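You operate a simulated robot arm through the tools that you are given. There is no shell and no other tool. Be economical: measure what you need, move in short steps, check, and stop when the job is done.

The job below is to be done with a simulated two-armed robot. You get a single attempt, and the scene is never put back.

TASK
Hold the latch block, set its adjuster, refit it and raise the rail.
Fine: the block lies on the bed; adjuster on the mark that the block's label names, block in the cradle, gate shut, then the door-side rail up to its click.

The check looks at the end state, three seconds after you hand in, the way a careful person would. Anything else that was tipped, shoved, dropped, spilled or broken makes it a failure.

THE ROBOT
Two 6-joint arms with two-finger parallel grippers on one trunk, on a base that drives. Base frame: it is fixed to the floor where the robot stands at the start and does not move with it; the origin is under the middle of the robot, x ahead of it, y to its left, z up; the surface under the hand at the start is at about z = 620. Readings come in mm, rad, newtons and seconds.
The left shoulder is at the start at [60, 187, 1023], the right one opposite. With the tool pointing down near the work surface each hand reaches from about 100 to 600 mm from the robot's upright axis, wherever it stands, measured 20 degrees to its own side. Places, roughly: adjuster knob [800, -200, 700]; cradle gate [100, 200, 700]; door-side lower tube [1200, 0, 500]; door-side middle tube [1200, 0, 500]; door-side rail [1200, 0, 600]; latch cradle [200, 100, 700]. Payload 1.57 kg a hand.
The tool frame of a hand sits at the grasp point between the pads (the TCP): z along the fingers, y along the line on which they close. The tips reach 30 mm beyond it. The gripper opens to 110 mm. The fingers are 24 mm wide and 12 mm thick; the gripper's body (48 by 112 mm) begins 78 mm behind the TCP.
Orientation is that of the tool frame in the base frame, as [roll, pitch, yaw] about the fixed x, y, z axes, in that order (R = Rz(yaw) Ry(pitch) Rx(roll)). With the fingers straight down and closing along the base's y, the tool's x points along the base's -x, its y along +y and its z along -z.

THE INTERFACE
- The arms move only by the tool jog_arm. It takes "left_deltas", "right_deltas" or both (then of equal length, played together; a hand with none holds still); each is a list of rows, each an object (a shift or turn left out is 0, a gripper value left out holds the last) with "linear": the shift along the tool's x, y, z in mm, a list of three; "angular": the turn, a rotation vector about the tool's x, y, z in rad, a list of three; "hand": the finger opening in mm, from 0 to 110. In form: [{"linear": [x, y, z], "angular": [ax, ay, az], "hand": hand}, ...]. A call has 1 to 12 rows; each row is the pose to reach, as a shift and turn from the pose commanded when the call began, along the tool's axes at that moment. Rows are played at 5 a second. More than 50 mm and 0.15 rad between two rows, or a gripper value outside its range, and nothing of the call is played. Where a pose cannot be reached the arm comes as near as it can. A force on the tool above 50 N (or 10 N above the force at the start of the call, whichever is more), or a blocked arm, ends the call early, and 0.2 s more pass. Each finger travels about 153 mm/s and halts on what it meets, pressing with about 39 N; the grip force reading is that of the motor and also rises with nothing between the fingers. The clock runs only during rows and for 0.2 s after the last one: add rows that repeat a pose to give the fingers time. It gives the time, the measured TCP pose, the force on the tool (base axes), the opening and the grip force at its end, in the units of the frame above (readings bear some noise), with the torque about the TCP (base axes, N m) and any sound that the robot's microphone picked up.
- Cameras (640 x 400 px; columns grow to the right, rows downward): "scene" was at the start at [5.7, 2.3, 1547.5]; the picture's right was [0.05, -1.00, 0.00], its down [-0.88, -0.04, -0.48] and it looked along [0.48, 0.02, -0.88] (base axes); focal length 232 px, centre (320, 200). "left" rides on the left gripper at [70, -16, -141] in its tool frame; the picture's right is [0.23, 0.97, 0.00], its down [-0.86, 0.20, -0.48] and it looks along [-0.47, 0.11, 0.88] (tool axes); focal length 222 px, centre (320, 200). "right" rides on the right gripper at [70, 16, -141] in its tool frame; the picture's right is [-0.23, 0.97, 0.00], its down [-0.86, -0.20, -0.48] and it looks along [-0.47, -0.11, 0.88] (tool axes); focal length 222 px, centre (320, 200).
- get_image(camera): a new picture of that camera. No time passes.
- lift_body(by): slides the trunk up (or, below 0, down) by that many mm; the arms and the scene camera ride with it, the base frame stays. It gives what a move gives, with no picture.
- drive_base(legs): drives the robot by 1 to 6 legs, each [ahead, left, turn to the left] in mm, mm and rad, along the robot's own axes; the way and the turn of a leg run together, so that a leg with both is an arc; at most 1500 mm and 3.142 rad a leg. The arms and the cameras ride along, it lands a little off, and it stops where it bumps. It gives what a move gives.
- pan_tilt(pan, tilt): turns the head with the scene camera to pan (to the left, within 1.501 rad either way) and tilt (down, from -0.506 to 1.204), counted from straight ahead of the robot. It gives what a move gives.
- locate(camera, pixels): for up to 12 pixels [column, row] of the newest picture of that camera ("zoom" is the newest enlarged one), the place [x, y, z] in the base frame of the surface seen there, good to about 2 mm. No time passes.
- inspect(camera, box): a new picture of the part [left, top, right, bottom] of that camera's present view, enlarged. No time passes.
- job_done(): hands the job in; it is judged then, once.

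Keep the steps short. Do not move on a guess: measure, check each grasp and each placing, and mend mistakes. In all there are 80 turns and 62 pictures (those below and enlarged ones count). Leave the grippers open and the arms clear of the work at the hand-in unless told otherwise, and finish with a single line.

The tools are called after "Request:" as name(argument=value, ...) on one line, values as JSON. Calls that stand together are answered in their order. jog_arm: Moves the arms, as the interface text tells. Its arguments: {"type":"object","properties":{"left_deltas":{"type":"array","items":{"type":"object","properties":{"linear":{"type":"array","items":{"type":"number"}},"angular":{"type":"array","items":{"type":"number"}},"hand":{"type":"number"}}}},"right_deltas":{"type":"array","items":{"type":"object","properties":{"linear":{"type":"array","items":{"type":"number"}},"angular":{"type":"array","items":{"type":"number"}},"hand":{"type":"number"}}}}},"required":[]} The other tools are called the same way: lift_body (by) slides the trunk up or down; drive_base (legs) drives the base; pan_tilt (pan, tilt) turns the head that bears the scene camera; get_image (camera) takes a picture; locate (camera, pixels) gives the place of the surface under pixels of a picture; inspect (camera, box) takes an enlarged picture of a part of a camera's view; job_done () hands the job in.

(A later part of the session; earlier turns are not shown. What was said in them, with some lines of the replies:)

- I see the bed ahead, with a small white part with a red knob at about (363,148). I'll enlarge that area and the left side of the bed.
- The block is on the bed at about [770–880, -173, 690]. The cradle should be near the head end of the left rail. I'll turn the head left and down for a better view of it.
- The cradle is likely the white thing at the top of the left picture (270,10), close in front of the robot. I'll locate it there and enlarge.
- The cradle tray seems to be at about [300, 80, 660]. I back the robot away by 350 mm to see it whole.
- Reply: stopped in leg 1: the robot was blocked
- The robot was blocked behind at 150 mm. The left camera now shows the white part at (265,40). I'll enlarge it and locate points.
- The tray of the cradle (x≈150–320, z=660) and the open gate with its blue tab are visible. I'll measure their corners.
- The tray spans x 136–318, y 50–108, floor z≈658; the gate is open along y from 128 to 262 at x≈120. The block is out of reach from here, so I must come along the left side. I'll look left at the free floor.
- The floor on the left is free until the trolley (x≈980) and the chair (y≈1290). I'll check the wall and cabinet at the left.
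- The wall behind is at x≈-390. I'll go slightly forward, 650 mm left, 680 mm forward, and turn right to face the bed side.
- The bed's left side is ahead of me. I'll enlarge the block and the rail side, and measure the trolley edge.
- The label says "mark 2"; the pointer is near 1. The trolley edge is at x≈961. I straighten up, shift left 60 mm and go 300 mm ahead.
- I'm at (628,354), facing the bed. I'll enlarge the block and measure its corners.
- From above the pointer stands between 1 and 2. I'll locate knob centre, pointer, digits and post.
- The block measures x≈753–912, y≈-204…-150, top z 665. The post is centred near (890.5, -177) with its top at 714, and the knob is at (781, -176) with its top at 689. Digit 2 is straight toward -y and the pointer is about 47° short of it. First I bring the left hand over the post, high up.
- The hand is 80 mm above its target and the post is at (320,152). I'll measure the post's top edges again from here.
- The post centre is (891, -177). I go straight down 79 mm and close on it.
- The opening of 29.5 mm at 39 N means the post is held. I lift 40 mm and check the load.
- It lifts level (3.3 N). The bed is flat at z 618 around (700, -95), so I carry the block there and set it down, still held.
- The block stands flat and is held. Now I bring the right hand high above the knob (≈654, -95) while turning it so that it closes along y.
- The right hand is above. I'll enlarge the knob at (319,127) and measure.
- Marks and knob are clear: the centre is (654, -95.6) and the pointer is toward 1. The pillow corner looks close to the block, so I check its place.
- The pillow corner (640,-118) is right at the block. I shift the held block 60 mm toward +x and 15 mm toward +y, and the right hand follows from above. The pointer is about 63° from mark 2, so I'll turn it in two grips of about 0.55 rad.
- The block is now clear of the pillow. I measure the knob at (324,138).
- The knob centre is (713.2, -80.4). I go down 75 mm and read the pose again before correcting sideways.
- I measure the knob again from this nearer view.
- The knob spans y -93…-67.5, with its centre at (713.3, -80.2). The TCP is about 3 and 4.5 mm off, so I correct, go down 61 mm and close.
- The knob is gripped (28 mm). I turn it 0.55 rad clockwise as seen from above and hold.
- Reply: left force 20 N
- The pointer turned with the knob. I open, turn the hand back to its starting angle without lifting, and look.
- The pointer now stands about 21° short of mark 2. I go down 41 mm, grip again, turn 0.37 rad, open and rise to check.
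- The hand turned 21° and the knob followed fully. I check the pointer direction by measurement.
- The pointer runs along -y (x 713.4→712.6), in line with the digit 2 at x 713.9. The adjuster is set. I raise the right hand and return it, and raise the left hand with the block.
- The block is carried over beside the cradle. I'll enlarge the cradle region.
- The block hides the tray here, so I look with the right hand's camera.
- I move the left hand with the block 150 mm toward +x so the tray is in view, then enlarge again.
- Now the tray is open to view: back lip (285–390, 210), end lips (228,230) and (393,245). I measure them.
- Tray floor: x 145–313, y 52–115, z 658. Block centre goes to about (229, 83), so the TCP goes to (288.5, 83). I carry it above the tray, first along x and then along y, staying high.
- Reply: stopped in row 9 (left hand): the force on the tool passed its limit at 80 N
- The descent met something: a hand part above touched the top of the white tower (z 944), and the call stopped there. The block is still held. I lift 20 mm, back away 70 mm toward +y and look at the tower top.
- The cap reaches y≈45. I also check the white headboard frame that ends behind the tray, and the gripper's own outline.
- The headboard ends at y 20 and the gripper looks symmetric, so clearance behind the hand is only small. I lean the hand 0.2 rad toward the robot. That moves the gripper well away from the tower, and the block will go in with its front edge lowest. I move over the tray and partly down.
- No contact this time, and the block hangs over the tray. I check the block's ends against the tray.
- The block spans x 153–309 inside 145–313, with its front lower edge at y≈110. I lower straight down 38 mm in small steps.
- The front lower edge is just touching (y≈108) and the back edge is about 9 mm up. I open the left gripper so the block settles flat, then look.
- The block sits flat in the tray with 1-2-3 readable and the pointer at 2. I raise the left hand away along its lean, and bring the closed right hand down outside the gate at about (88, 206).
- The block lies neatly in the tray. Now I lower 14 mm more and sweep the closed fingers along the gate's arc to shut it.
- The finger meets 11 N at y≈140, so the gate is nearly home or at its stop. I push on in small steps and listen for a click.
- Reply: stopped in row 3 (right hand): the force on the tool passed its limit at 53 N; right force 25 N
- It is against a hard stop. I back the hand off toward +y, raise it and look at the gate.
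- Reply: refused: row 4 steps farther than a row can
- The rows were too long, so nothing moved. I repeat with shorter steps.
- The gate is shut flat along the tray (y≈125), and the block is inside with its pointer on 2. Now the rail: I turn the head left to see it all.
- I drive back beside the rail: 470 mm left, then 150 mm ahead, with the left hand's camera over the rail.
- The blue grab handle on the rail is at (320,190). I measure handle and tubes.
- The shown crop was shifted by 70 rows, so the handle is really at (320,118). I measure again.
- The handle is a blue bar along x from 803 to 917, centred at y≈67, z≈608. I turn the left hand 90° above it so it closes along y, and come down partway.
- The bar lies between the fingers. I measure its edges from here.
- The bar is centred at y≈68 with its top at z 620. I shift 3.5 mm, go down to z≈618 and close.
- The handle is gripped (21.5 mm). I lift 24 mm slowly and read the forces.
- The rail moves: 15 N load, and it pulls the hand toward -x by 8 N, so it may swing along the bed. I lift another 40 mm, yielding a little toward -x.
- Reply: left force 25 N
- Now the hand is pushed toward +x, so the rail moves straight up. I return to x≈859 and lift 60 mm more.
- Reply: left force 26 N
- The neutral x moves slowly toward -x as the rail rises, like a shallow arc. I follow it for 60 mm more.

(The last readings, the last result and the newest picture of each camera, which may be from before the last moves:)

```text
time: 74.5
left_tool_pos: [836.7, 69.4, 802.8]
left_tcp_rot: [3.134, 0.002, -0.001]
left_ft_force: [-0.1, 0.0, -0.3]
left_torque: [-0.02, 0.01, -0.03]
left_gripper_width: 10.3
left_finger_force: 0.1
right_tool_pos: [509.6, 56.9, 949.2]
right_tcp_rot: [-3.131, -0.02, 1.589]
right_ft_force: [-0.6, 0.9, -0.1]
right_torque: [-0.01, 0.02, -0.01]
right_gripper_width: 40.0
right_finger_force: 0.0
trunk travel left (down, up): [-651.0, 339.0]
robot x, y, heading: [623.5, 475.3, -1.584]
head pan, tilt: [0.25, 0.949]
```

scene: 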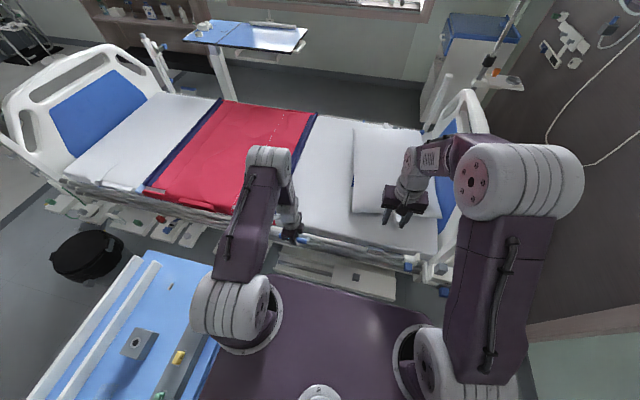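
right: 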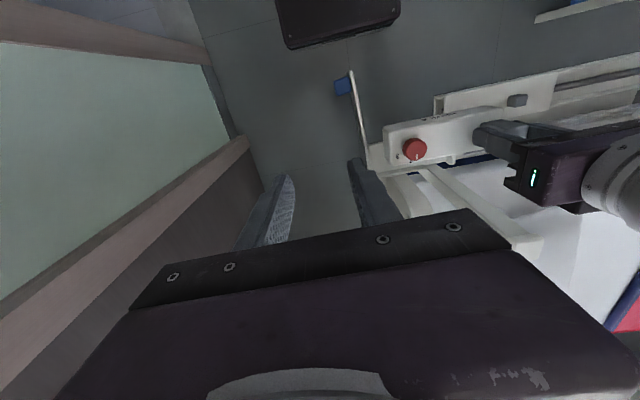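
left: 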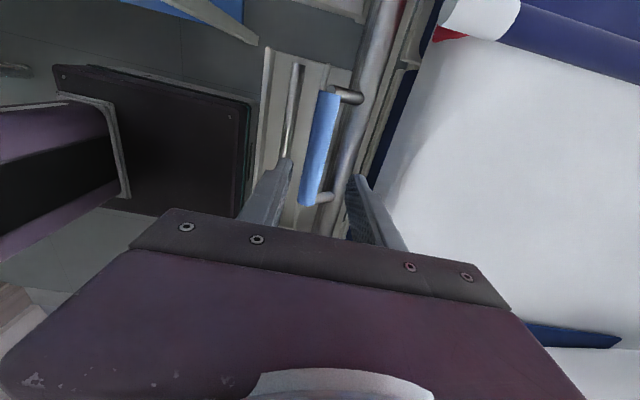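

The grip slipped off (opening 10 mm, no load). I look at where the rail is.

Request:
inspect(camera="left", box=[150, 0, 480, 206])

Request:
locate(camera="zoom", pixels=[[320, 150], [330, 200], [340, 250], [320, 300], [350, 150], [400, 100], [400, 200], [300, 200], [370, 250], [420, 50], [430, 150], [300, 300]])

```text
1.94 times, centred on (315, 103) of left
```

zoom: 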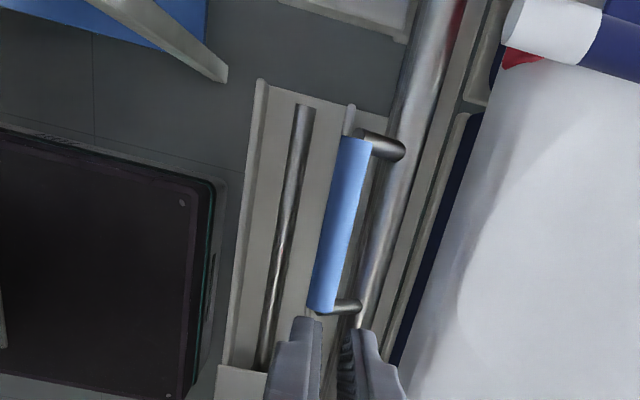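

```text
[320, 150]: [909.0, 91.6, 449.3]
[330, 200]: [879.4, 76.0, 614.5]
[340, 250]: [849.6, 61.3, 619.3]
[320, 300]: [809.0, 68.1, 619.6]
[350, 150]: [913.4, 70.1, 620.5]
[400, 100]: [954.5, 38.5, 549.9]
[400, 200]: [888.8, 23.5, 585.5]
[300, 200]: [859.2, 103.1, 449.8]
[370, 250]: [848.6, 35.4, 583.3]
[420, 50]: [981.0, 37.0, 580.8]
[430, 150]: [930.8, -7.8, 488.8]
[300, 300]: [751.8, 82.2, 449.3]
```

The rail slid back to the bottom (handle top again at z 619). My sideways following caused the slip: the readings fit a rail that moves straight up. I'll regrip with the hand leaning 0.7 rad, so that the lower finger carries the bar, and then lift straight up only. First I go to the approach pose.

Request:
jog_arm(left_deltas=[{"angular": [-0.14, 0, 0], "linear": [5, -10, 0], "hand": 46}, {"angular": [-0.28, 0, 0], "linear": [10, -20, 0]}, {"angular": [-0.42, 0, 0], "linear": [15, -30, 0]}, {"angular": [-0.56, 0, 0], "linear": [20, -40, 0]}, {"angular": [-0.7, 0, 0], "linear": [23, -44, 10]}, {"angular": [-0.7, 0, 0], "linear": [23, -44, 50]}, {"angular": [-0.7, 0, 0], "linear": [23, -44, 90]}, {"angular": [-0.7, 0, 0], "linear": [23, -44, 125]}, {"angular": [-0.7, 0, 0], "linear": [23, -44, 142]}, {"angular": [-0.7, 0, 0], "linear": [23, -44, 142]}])

```text
time: 76.7
left_tool_pos: [910.1, 28.5, 659.0]
left_tcp_rot: [2.44, 0.003, -0.003]
left_ft_force: [0.6, 0.2, -0.4]
left_torque: [0.0, -0.01, 0.02]
left_gripper_width: 46.3
left_finger_force: 0.1
left hand out of reach, approached as far as the arm can: row 1, 4, 5, 6, 7, 8, 9, 10
right_tool_pos: [509.1, 57.4, 948.1]
right_tcp_rot: [-3.132, -0.018, 1.59]
right_ft_force: [-0.4, -0.3, 0.6]
right_torque: [-0.01, 0.01, 0.0]
right_gripper_width: 40.0
right_finger_force: 0.2
trunk travel left (down, up): [-651.0, 339.0]
robot x, y, heading: [627.7, 473.0, -1.58]
head pan, tilt: [0.25, 0.949]
```

That pose is too near the robot, so the arm went to another place, without contact. I raise the hand 90 mm and back the robot up 150 mm.

Request:
jog_arm(left_deltas=[{"linear": [0, 29, -34]}, {"linear": [0, 58, -68]}, {"linear": [0, 58, -68]}])

Request:
drive_base(legs=[[-150, 0, 0.005]])

```text
time: 77.5
left_tool_pos: [910.6, 26.3, 749.0]
left_tcp_rot: [2.436, 0.002, -0.001]
left_ft_force: [0.4, 0.1, 0.8]
left_torque: [0.03, -0.03, -0.03]
left_gripper_width: 46.0
left_finger_force: 0.0
right_tool_pos: [510.1, 56.5, 949.0]
right_tcp_rot: [-3.132, -0.022, 1.588]
right_ft_force: [-0.5, 0.1, -0.3]
right_torque: [0.01, 0.01, -0.03]
right_gripper_width: 39.8
right_finger_force: 0.0
trunk travel left (down, up): [-651.0, 339.0]
robot x, y, heading: [626.8, 471.9, -1.581]
head pan, tilt: [0.25, 0.949]
```

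```text
time: 78.9
left_tool_pos: [912.9, 174.9, 748.5]
left_tcp_rot: [2.436, 0.003, 0.005]
left_ft_force: [0.0, -0.1, -0.1]
left_torque: [0.01, 0.0, 0.0]
left_gripper_width: 45.9
left_finger_force: 0.0
right_tool_pos: [511.2, 204.2, 948.1]
right_tcp_rot: [-3.132, -0.02, 1.594]
right_ft_force: [-0.7, -0.3, 0.9]
right_torque: [0.03, 0.03, -0.01]
right_gripper_width: 39.9
right_finger_force: 0.0
trunk travel left (down, up): [-651.0, 339.0]
robot x, y, heading: [627.9, 622.9, -1.575]
head pan, tilt: [0.25, 0.949]
```

Now I move to the approach pose (860, 113, 661), still leaning.

Request:
jog_arm(left_deltas=[{"linear": [-27, 0, 0]}, {"linear": [-53, 0, 0]}, {"linear": [-53, -3, 35]}, {"linear": [-53, -6, 70]}, {"linear": [-53, -9.6, 107]}, {"linear": [-53, -9.6, 107]}])

Request:
get_image(camera="left")

```text
time: 80.3
left_tool_pos: [860.6, 114.9, 664.3]
left_tcp_rot: [2.434, 0.001, 0.004]
left_ft_force: [-0.6, 0.5, -0.2]
left_torque: [0.02, 0.0, -0.01]
left_gripper_width: 45.8
left_finger_force: 0.1
left hand out of reach, approached as far as the arm can: row 1, 2
right_tool_pos: [512.0, 203.9, 948.2]
right_tcp_rot: [-3.131, -0.019, 1.593]
right_ft_force: [-0.8, 0.6, -0.3]
right_torque: [0.0, 0.0, -0.01]
right_gripper_width: 39.7
right_finger_force: 0.1
trunk travel left (down, up): [-651.0, 339.0]
robot x, y, heading: [628.3, 621.0, -1.572]
head pan, tilt: [0.25, 0.949]
```

```text
4 pictures are left
```

left: 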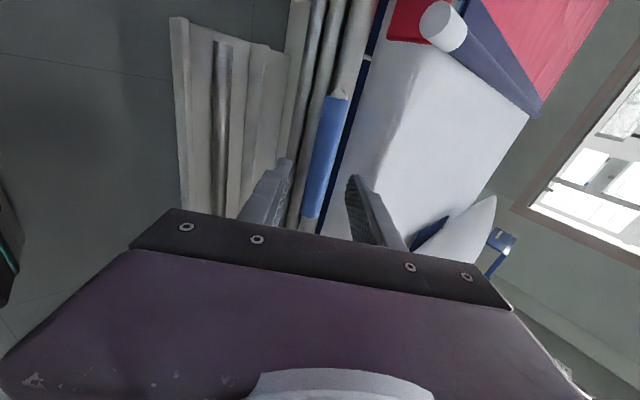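

The bar is between the finger directions. I confirm its place.

Request:
locate(camera="left", pixels=[[317, 150], [325, 150], [333, 150], [310, 180], [317, 180], [325, 180], [335, 110], [307, 205], [345, 60], [318, 60]])

```text
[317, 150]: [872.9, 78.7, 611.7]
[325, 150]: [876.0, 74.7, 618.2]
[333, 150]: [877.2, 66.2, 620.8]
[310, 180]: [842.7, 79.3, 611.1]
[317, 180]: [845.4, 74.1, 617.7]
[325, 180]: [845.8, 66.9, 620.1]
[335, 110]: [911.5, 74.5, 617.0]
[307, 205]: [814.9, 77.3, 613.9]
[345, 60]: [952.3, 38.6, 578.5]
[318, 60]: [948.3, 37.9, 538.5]
```

The bar centre is (68.5, 609.5), as expected. I advance 66 mm along the fingers and close.

Request:
jog_arm(left_deltas=[{"linear": [0, 0, 35]}, {"linear": [0, 0, 60]}, {"linear": [0, 0, 68]}, {"linear": [0, 0, 68], "hand": 25}, {"linear": [0, 0, 68], "hand": 8}, {"linear": [0, 0, 68], "hand": 8}])

```text
time: 81.7
left_tool_pos: [861.1, 68.6, 609.9]
left_tcp_rot: [2.434, 0.003, 0.003]
left_ft_force: [-0.4, -2.3, -0.6]
left_torque: [-0.01, -0.22, -0.16]
left_gripper_width: 21.8
left_finger_force: 35.0
right_tool_pos: [512.2, 205.1, 949.3]
right_tcp_rot: [-3.132, -0.019, 1.593]
right_ft_force: [0.1, -0.4, -1.0]
right_torque: [0.03, -0.02, -0.01]
right_gripper_width: 40.0
right_finger_force: 0.0
trunk travel left (down, up): [-651.0, 339.0]
robot x, y, heading: [626.1, 620.9, -1.573]
head pan, tilt: [0.25, 0.949]
```

Gripped (21.8 mm). I use the trunk lift for a clean straight-up motion: 80 mm first.

Request:
lift_body(by=80)

```text
time: 82.8
left_tool_pos: [861.1, 68.0, 689.4]
left_tcp_rot: [2.436, 0.002, 0.004]
left_ft_force: [-2.2, 2.6, -14.0]
left_torque: [-0.14, 0.37, -0.63]
left_gripper_width: 21.6
left_finger_force: 34.9
right_tool_pos: [511.6, 203.3, 1027.6]
right_tcp_rot: [-3.131, -0.019, 1.593]
right_ft_force: [0.1, -0.3, 0.5]
right_torque: [0.0, 0.03, -0.01]
right_gripper_width: 40.2
right_finger_force: 0.0
trunk travel left (down, up): [-731.0, 259.0]
robot x, y, heading: [622.4, 624.7, -1.569]
head pan, tilt: [0.25, 0.949]
```

The load is steady at 14 N with no side force, which confirms straight up. I continue with 60 mm.

Request:
lift_body(by=60)

```text
time: 83.8
left_tool_pos: [860.6, 68.9, 749.4]
left_tcp_rot: [2.436, 0.001, 0.006]
left_ft_force: [-4.2, 6.4, -13.8]
left_torque: [-0.11, 0.18, -0.46]
left_gripper_width: 21.7
left_finger_force: 34.4
right_tool_pos: [512.6, 203.1, 1088.7]
right_tcp_rot: [-3.13, -0.021, 1.595]
right_ft_force: [-0.3, -0.1, 0.5]
right_torque: [0.04, -0.01, -0.01]
right_gripper_width: 39.8
right_finger_force: 0.0
trunk travel left (down, up): [-791.0, 199.0]
robot x, y, heading: [624.0, 621.9, -1.576]
head pan, tilt: [0.25, 0.949]
```

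Still rising steadily at z 749. I go on in 30 mm steps.

Request:
lift_body(by=30)

Request:
lift_body(by=25)

```text
time: 84.6
left_tool_pos: [861.6, 69.1, 781.4]
left_tcp_rot: [2.435, 0.001, 0.005]
left_ft_force: [-5.0, 7.6, -12.8]
left_torque: [-0.21, 0.03, -0.33]
left_gripper_width: 21.7
left_finger_force: 35.2
right_tool_pos: [512.3, 203.9, 1117.9]
right_tcp_rot: [-3.132, -0.021, 1.595]
right_ft_force: [0.3, 0.1, 0.0]
right_torque: [0.04, -0.03, 0.01]
right_gripper_width: 40.0
right_finger_force: 0.1
trunk travel left (down, up): [-821.0, 169.0]
robot x, y, heading: [629.6, 622.4, -1.572]
head pan, tilt: [0.25, 0.949]
```

```text
time: 85.3
left_tool_pos: [861.0, 68.7, 805.2]
left_tcp_rot: [2.436, 0.001, 0.004]
left_ft_force: [-4.1, 9.0, -13.2]
left_torque: [-0.19, -0.04, -0.26]
left_gripper_width: 21.6
left_finger_force: 34.9
right_tool_pos: [511.3, 203.7, 1143.0]
right_tcp_rot: [-3.13, -0.019, 1.594]
right_ft_force: [-0.2, -0.9, -0.1]
right_torque: [0.0, 0.0, 0.03]
right_gripper_width: 40.1
right_finger_force: 0.0
trunk travel left (down, up): [-846.0, 144.0]
robot x, y, heading: [627.2, 626.1, -1.569]
head pan, tilt: [0.25, 0.949]
```

At z 805 it is still held, with no click yet. I continue.

Request:
lift_body(by=30)

Request:
lift_body(by=30)

```text
time: 86.0
left_tool_pos: [860.7, 69.6, 835.9]
left_tcp_rot: [2.434, 0.0, 0.003]
left_ft_force: [-3.9, 9.3, -13.8]
left_torque: [-0.24, -0.04, -0.31]
left_gripper_width: 21.5
left_finger_force: 35.3
right_tool_pos: [511.8, 205.7, 1172.5]
right_tcp_rot: [-3.131, -0.02, 1.595]
right_ft_force: [0.2, -0.3, 0.1]
right_torque: [0.02, 0.03, -0.01]
right_gripper_width: 40.0
right_finger_force: 0.2
trunk travel left (down, up): [-876.0, 114.0]
robot x, y, heading: [628.8, 624.3, -1.573]
head pan, tilt: [0.25, 0.949]
```

```text
time: 86.8
left_tool_pos: [862.4, 69.2, 865.3]
left_tcp_rot: [2.435, 0.002, 0.005]
left_ft_force: [-3.7, 9.5, -13.5]
left_torque: [-0.21, -0.05, -0.28]
left_gripper_width: 21.7
left_finger_force: 33.7
right_tool_pos: [512.2, 205.3, 1203.7]
right_tcp_rot: [-3.132, -0.019, 1.595]
right_ft_force: [0.7, 0.4, -0.2]
right_torque: [0.0, -0.04, -0.01]
right_gripper_width: 39.9
right_finger_force: 0.1
trunk travel left (down, up): [-906.0, 84.0]
robot x, y, heading: [628.5, 622.9, -1.573]
head pan, tilt: [0.25, 0.949]
```

At z 865 it is still rising freely. I take a quick picture to check the rail's shape.

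Request:
inspect(camera="scene", box=[40, 100, 480, 320])

Request:
lift_body(by=25)

```text
1.45 times, centred on (260, 210) of scene
```

zoom: 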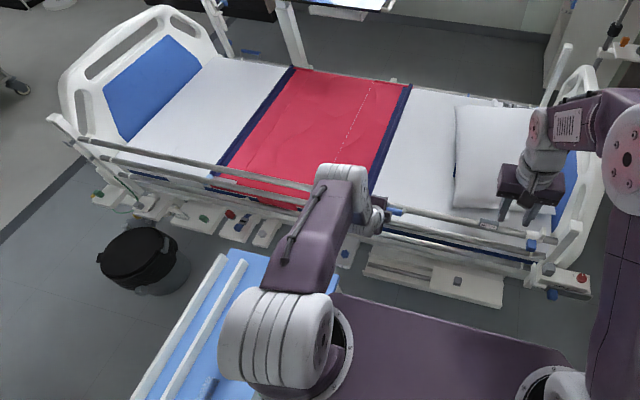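

```text
time: 87.5
left_tool_pos: [860.8, 69.3, 889.9]
left_tcp_rot: [2.435, 0.0, 0.004]
left_ft_force: [-3.6, 8.7, -14.4]
left_torque: [-0.27, -0.07, -0.23]
left_gripper_width: 21.9
left_finger_force: 34.8
right_tool_pos: [513.0, 204.5, 1228.8]
right_tcp_rot: [-3.132, -0.019, 1.594]
right_ft_force: [0.4, 0.2, 0.3]
right_torque: [-0.05, -0.03, 0.03]
right_gripper_width: 40.1
right_finger_force: 0.1
trunk travel left (down, up): [-931.0, 59.0]
robot x, y, heading: [626.7, 620.4, -1.572]
head pan, tilt: [0.25, 0.949]
```

The rail is rising level along both towers (tops at z 944). I keep on.

Request:
lift_body(by=20)

Request:
lift_body(by=20)

```text
time: 88.2
left_tool_pos: [861.8, 70.3, 912.7]
left_tcp_rot: [2.432, 0.002, 0.002]
left_ft_force: [-1.8, 9.7, -7.0]
left_torque: [0.32, -0.07, -0.3]
left_gripper_width: 21.5
left_finger_force: 34.4
right_tool_pos: [511.4, 207.4, 1249.5]
right_tcp_rot: [-3.13, -0.016, 1.593]
right_ft_force: [-0.3, 0.0, -0.5]
right_torque: [-0.01, -0.02, 0.0]
right_gripper_width: 39.7
right_finger_force: 0.1
trunk travel left (down, up): [-951.0, 39.0]
robot x, y, heading: [625.7, 623.5, -1.57]
head pan, tilt: [0.25, 0.949]
```

```text
time: 88.8
left_tool_pos: [861.9, 75.9, 929.3]
left_tcp_rot: [2.444, 0.004, 0.006]
left_ft_force: [1.2, 15.0, -28.1]
left_torque: [0.48, -0.36, -0.16]
left_gripper_width: 34.0
left_finger_force: 14.7
right_tool_pos: [513.6, 208.4, 1270.4]
right_tcp_rot: [-3.129, -0.016, 1.594]
right_ft_force: [0.0, 0.8, -0.4]
right_torque: [-0.05, -0.02, 0.06]
right_gripper_width: 40.0
right_finger_force: 0.1
trunk travel left (down, up): [-971.0, 19.0]
robot x, y, heading: [629.9, 624.9, -1.567]
head pan, tilt: [0.25, 0.949]
```

At z≈912 the load dropped to 7 N, and then a stop opened my fingers (34 mm, 28 N). I lower the trunk 20 mm back to see whether the rail holds itself.

Request:
lift_body(by=-18)

Request:
jog_arm(left_deltas=[{"linear": [0, 0, 0]}, {"linear": [0, -1.3, 1.5]}, {"linear": [0, -2.6, 3]}, {"linear": [0, -2.6, 3]}])

```text
time: 89.5
left_tool_pos: [860.4, 69.6, 913.0]
left_tcp_rot: [2.435, 0.002, 0.004]
left_ft_force: [-0.7, 16.6, -7.1]
left_torque: [0.11, -0.17, -0.13]
left_gripper_width: 23.4
left_finger_force: 8.9
right_tool_pos: [511.7, 204.9, 1251.4]
right_tcp_rot: [-3.13, -0.017, 1.594]
right_ft_force: [0.9, 0.9, 1.1]
right_torque: [0.02, 0.05, 0.0]
right_gripper_width: 40.0
right_finger_force: 0.0
trunk travel left (down, up): [-953.0, 37.0]
robot x, y, heading: [627.4, 625.6, -1.574]
head pan, tilt: [0.25, 0.949]
```

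```text
time: 90.5
left_tool_pos: [861.1, 71.0, 912.3]
left_tcp_rot: [2.427, 0.003, 0.004]
left_ft_force: [2.0, 11.3, 7.2]
left_torque: [-0.01, 0.24, -0.57]
left_gripper_width: 21.7
left_finger_force: 35.0
right_tool_pos: [512.1, 207.8, 1252.3]
right_tcp_rot: [-3.132, -0.018, 1.593]
right_ft_force: [-0.5, 0.0, 0.4]
right_torque: [-0.02, 0.02, -0.02]
right_gripper_width: 39.8
right_finger_force: 0.2
trunk travel left (down, up): [-953.0, 37.0]
robot x, y, heading: [628.1, 620.9, -1.571]
head pan, tilt: [0.25, 0.949]
```

Now the rail pushes the hand upward (+7 N), so it seems latched. I press down 4 mm more to confirm it holds.

Request:
jog_arm(left_deltas=[{"linear": [0, -1.3, 1.5]}, {"linear": [0, -2.6, 3]}, {"linear": [0, -2.6, 3]}])

```text
time: 91.3
left_tool_pos: [863.0, 69.3, 909.3]
left_tcp_rot: [2.426, 0.0, 0.003]
left_ft_force: [4.7, 3.4, 18.1]
left_torque: [-0.2, -0.68, 0.18]
left_gripper_width: 21.5
left_finger_force: 34.9
right_tool_pos: [512.0, 208.4, 1252.1]
right_tcp_rot: [-3.129, -0.016, 1.594]
right_ft_force: [-0.2, -0.1, -0.7]
right_torque: [-0.01, 0.0, 0.01]
right_gripper_width: 39.9
right_finger_force: 0.0
trunk travel left (down, up): [-953.0, 37.0]
robot x, y, heading: [626.4, 622.3, -1.581]
head pan, tilt: [0.25, 0.949]
```

It resists 18 N downward, so the rail is latched. I open and withdraw along the fingers, then look.

Request:
jog_arm(left_deltas=[{"hand": 35}, {"hand": 46}, {"linear": [0, 0, -20]}, {"linear": [0, 0, -45]}, {"linear": [0, 0, -70]}, {"linear": [0, 0, -70]}])

Request:
get_image(camera="scene")

Request:
locate(camera="scene", pixels=[[110, 195], [150, 200], [200, 210], [330, 230], [360, 235], [400, 243], [308, 230], [420, 245]])

```text
time: 92.7
left_tool_pos: [862.3, 113.7, 957.3]
left_tcp_rot: [2.434, 0.0, 0.003]
left_ft_force: [0.1, 0.8, -0.3]
left_torque: [0.04, -0.03, 0.0]
left_gripper_width: 46.0
left_finger_force: 0.1
right_tool_pos: [512.0, 204.3, 1249.9]
right_tcp_rot: [-3.132, -0.02, 1.594]
right_ft_force: [-0.1, -0.9, 0.2]
right_torque: [-0.02, -0.01, -0.01]
right_gripper_width: 40.2
right_finger_force: 0.0
trunk travel left (down, up): [-953.0, 37.0]
robot x, y, heading: [627.1, 624.6, -1.574]
head pan, tilt: [0.25, 0.949]
```

```text
2 pictures are left
```

scene: 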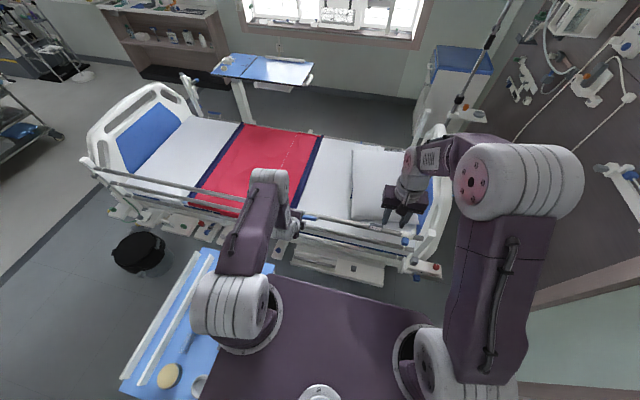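

```text
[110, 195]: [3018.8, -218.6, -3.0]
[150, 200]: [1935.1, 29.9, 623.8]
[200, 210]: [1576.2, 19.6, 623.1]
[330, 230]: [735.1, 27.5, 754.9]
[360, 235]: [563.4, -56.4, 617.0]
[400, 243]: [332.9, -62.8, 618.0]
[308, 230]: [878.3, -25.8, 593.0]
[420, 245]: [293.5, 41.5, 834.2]
```

The rail stays up. I use one picture to check the cradle, the gate and the rail's near end.

Request:
inspect(camera="scene", box=[385, 210, 455, 290])

Request:
locate(camera="scene", pixels=[[340, 219], [360, 223], [322, 217], [380, 227], [200, 186], [120, 175], [395, 230]])

```text
5.00 times, centred on (420, 250) of scene
```

zoom: 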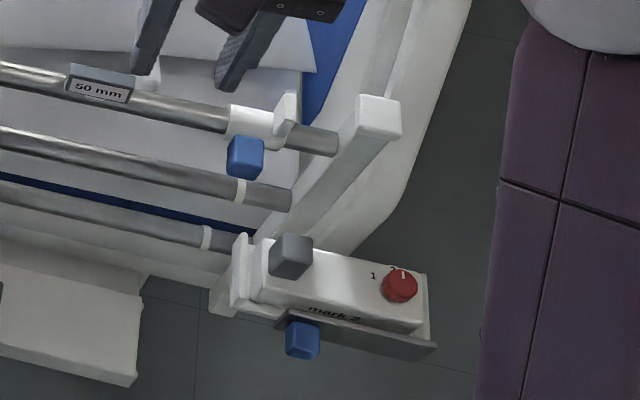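

```text
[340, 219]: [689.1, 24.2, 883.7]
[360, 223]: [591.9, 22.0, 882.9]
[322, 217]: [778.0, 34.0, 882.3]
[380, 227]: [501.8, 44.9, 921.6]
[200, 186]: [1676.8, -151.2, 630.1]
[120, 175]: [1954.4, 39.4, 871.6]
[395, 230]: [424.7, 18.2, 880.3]
```

The block is in the cradle with its pointer on 2 and the gate is shut. The rail is level and up, with its top tube at z≈883 along its length. I withdraw the left hand along its lean, open both grippers wide and back the robot off.

Request:
drive_base(legs=[[-100, 0, 0]])

Request:
jog_arm(left_deltas=[{"hand": 100}, {"hand": 100}, {"hand": 100}], right_deltas=[{"hand": 100}, {"hand": 100}, {"hand": 100}])

Request:
get_image(camera="scene")

Request:
locate(camera="scene", pixels=[[345, 199], [350, 200], [355, 201], [345, 202], [350, 204], [360, 204]])

```text
time: 93.7
left_tool_pos: [860.2, 172.3, 954.9]
left_tcp_rot: [2.44, 0.002, 0.002]
left_ft_force: [-0.5, 0.5, -0.7]
left_torque: [-0.02, 0.01, 0.01]
left_gripper_width: 46.0
left_finger_force: 0.0
right_tool_pos: [512.4, 261.7, 1247.8]
right_tcp_rot: [-3.132, -0.025, 1.593]
right_ft_force: [0.9, -0.2, 0.3]
right_torque: [0.03, 0.0, 0.01]
right_gripper_width: 40.1
right_finger_force: 0.1
trunk travel left (down, up): [-953.0, 37.0]
robot x, y, heading: [622.7, 689.4, -1.574]
head pan, tilt: [0.25, 0.949]
stopped in leg 1: the robot was blocked; the commanded pose is now the measured one
```

```text
time: 94.5
left_tool_pos: [861.1, 182.9, 960.1]
left_tcp_rot: [2.43, 0.002, 0.002]
left_ft_force: [0.2, 0.9, -0.2]
left_torque: [0.0, -0.03, 0.03]
left_gripper_width: 99.9
left_finger_force: 0.1
right_tool_pos: [511.8, 274.6, 1252.2]
right_tcp_rot: [-3.133, -0.019, 1.591]
right_ft_force: [0.3, 1.1, 0.3]
right_torque: [-0.05, 0.03, 0.03]
right_gripper_width: 100.0
right_finger_force: 0.1
trunk travel left (down, up): [-953.0, 37.0]
robot x, y, heading: [623.8, 687.6, -1.576]
head pan, tilt: [0.25, 0.949]
```

```text
0 pictures are left
```

scene: 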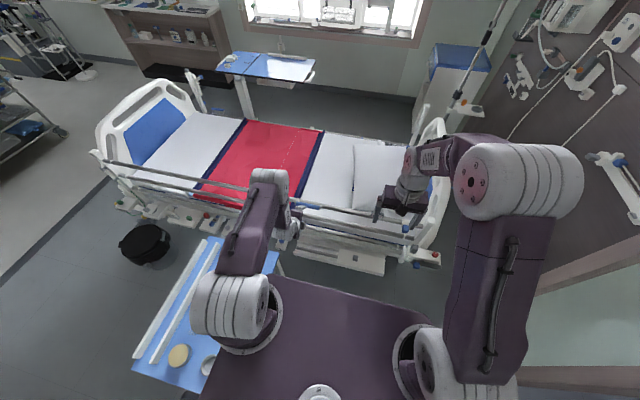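

```text
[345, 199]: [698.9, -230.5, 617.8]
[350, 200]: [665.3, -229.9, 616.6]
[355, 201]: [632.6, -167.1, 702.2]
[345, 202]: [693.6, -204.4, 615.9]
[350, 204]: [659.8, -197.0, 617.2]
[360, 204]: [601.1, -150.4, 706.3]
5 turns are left
```

The robot touched something behind and stopped. The arms are clear of the rail, so I ease 25 mm forward to leave the contact.

Request:
drive_base(legs=[[25, 0, 0]])

```text
time: 95.3
left_tool_pos: [860.7, 161.7, 962.1]
left_tcp_rot: [2.427, 0.001, 0.003]
left_ft_force: [-0.8, -0.3, 0.3]
left_torque: [-0.02, 0.02, 0.01]
left_gripper_width: 99.7
left_finger_force: 0.0
right_tool_pos: [511.2, 254.7, 1252.7]
right_tcp_rot: [-3.132, -0.012, 1.592]
right_ft_force: [0.1, 0.4, 0.3]
right_torque: [-0.07, -0.04, 0.02]
right_gripper_width: 99.9
right_finger_force: 0.0
trunk travel left (down, up): [-953.0, 37.0]
robot x, y, heading: [626.5, 663.4, -1.574]
head pan, tilt: [0.25, 0.949]
4 turns are left
```

Everything is in place and both grippers are open and clear, so I hand in.

Request:
job_done()

```text
The job is handed in.
```

Handed in: adjuster on mark 2, block in the cradle, gate shut, and the door-side rail up and holding against an 18 N push down, though no click was reported, the rail slipped from my grip and dropped back on the first lift, and the robot bumped something unseen while backing away.
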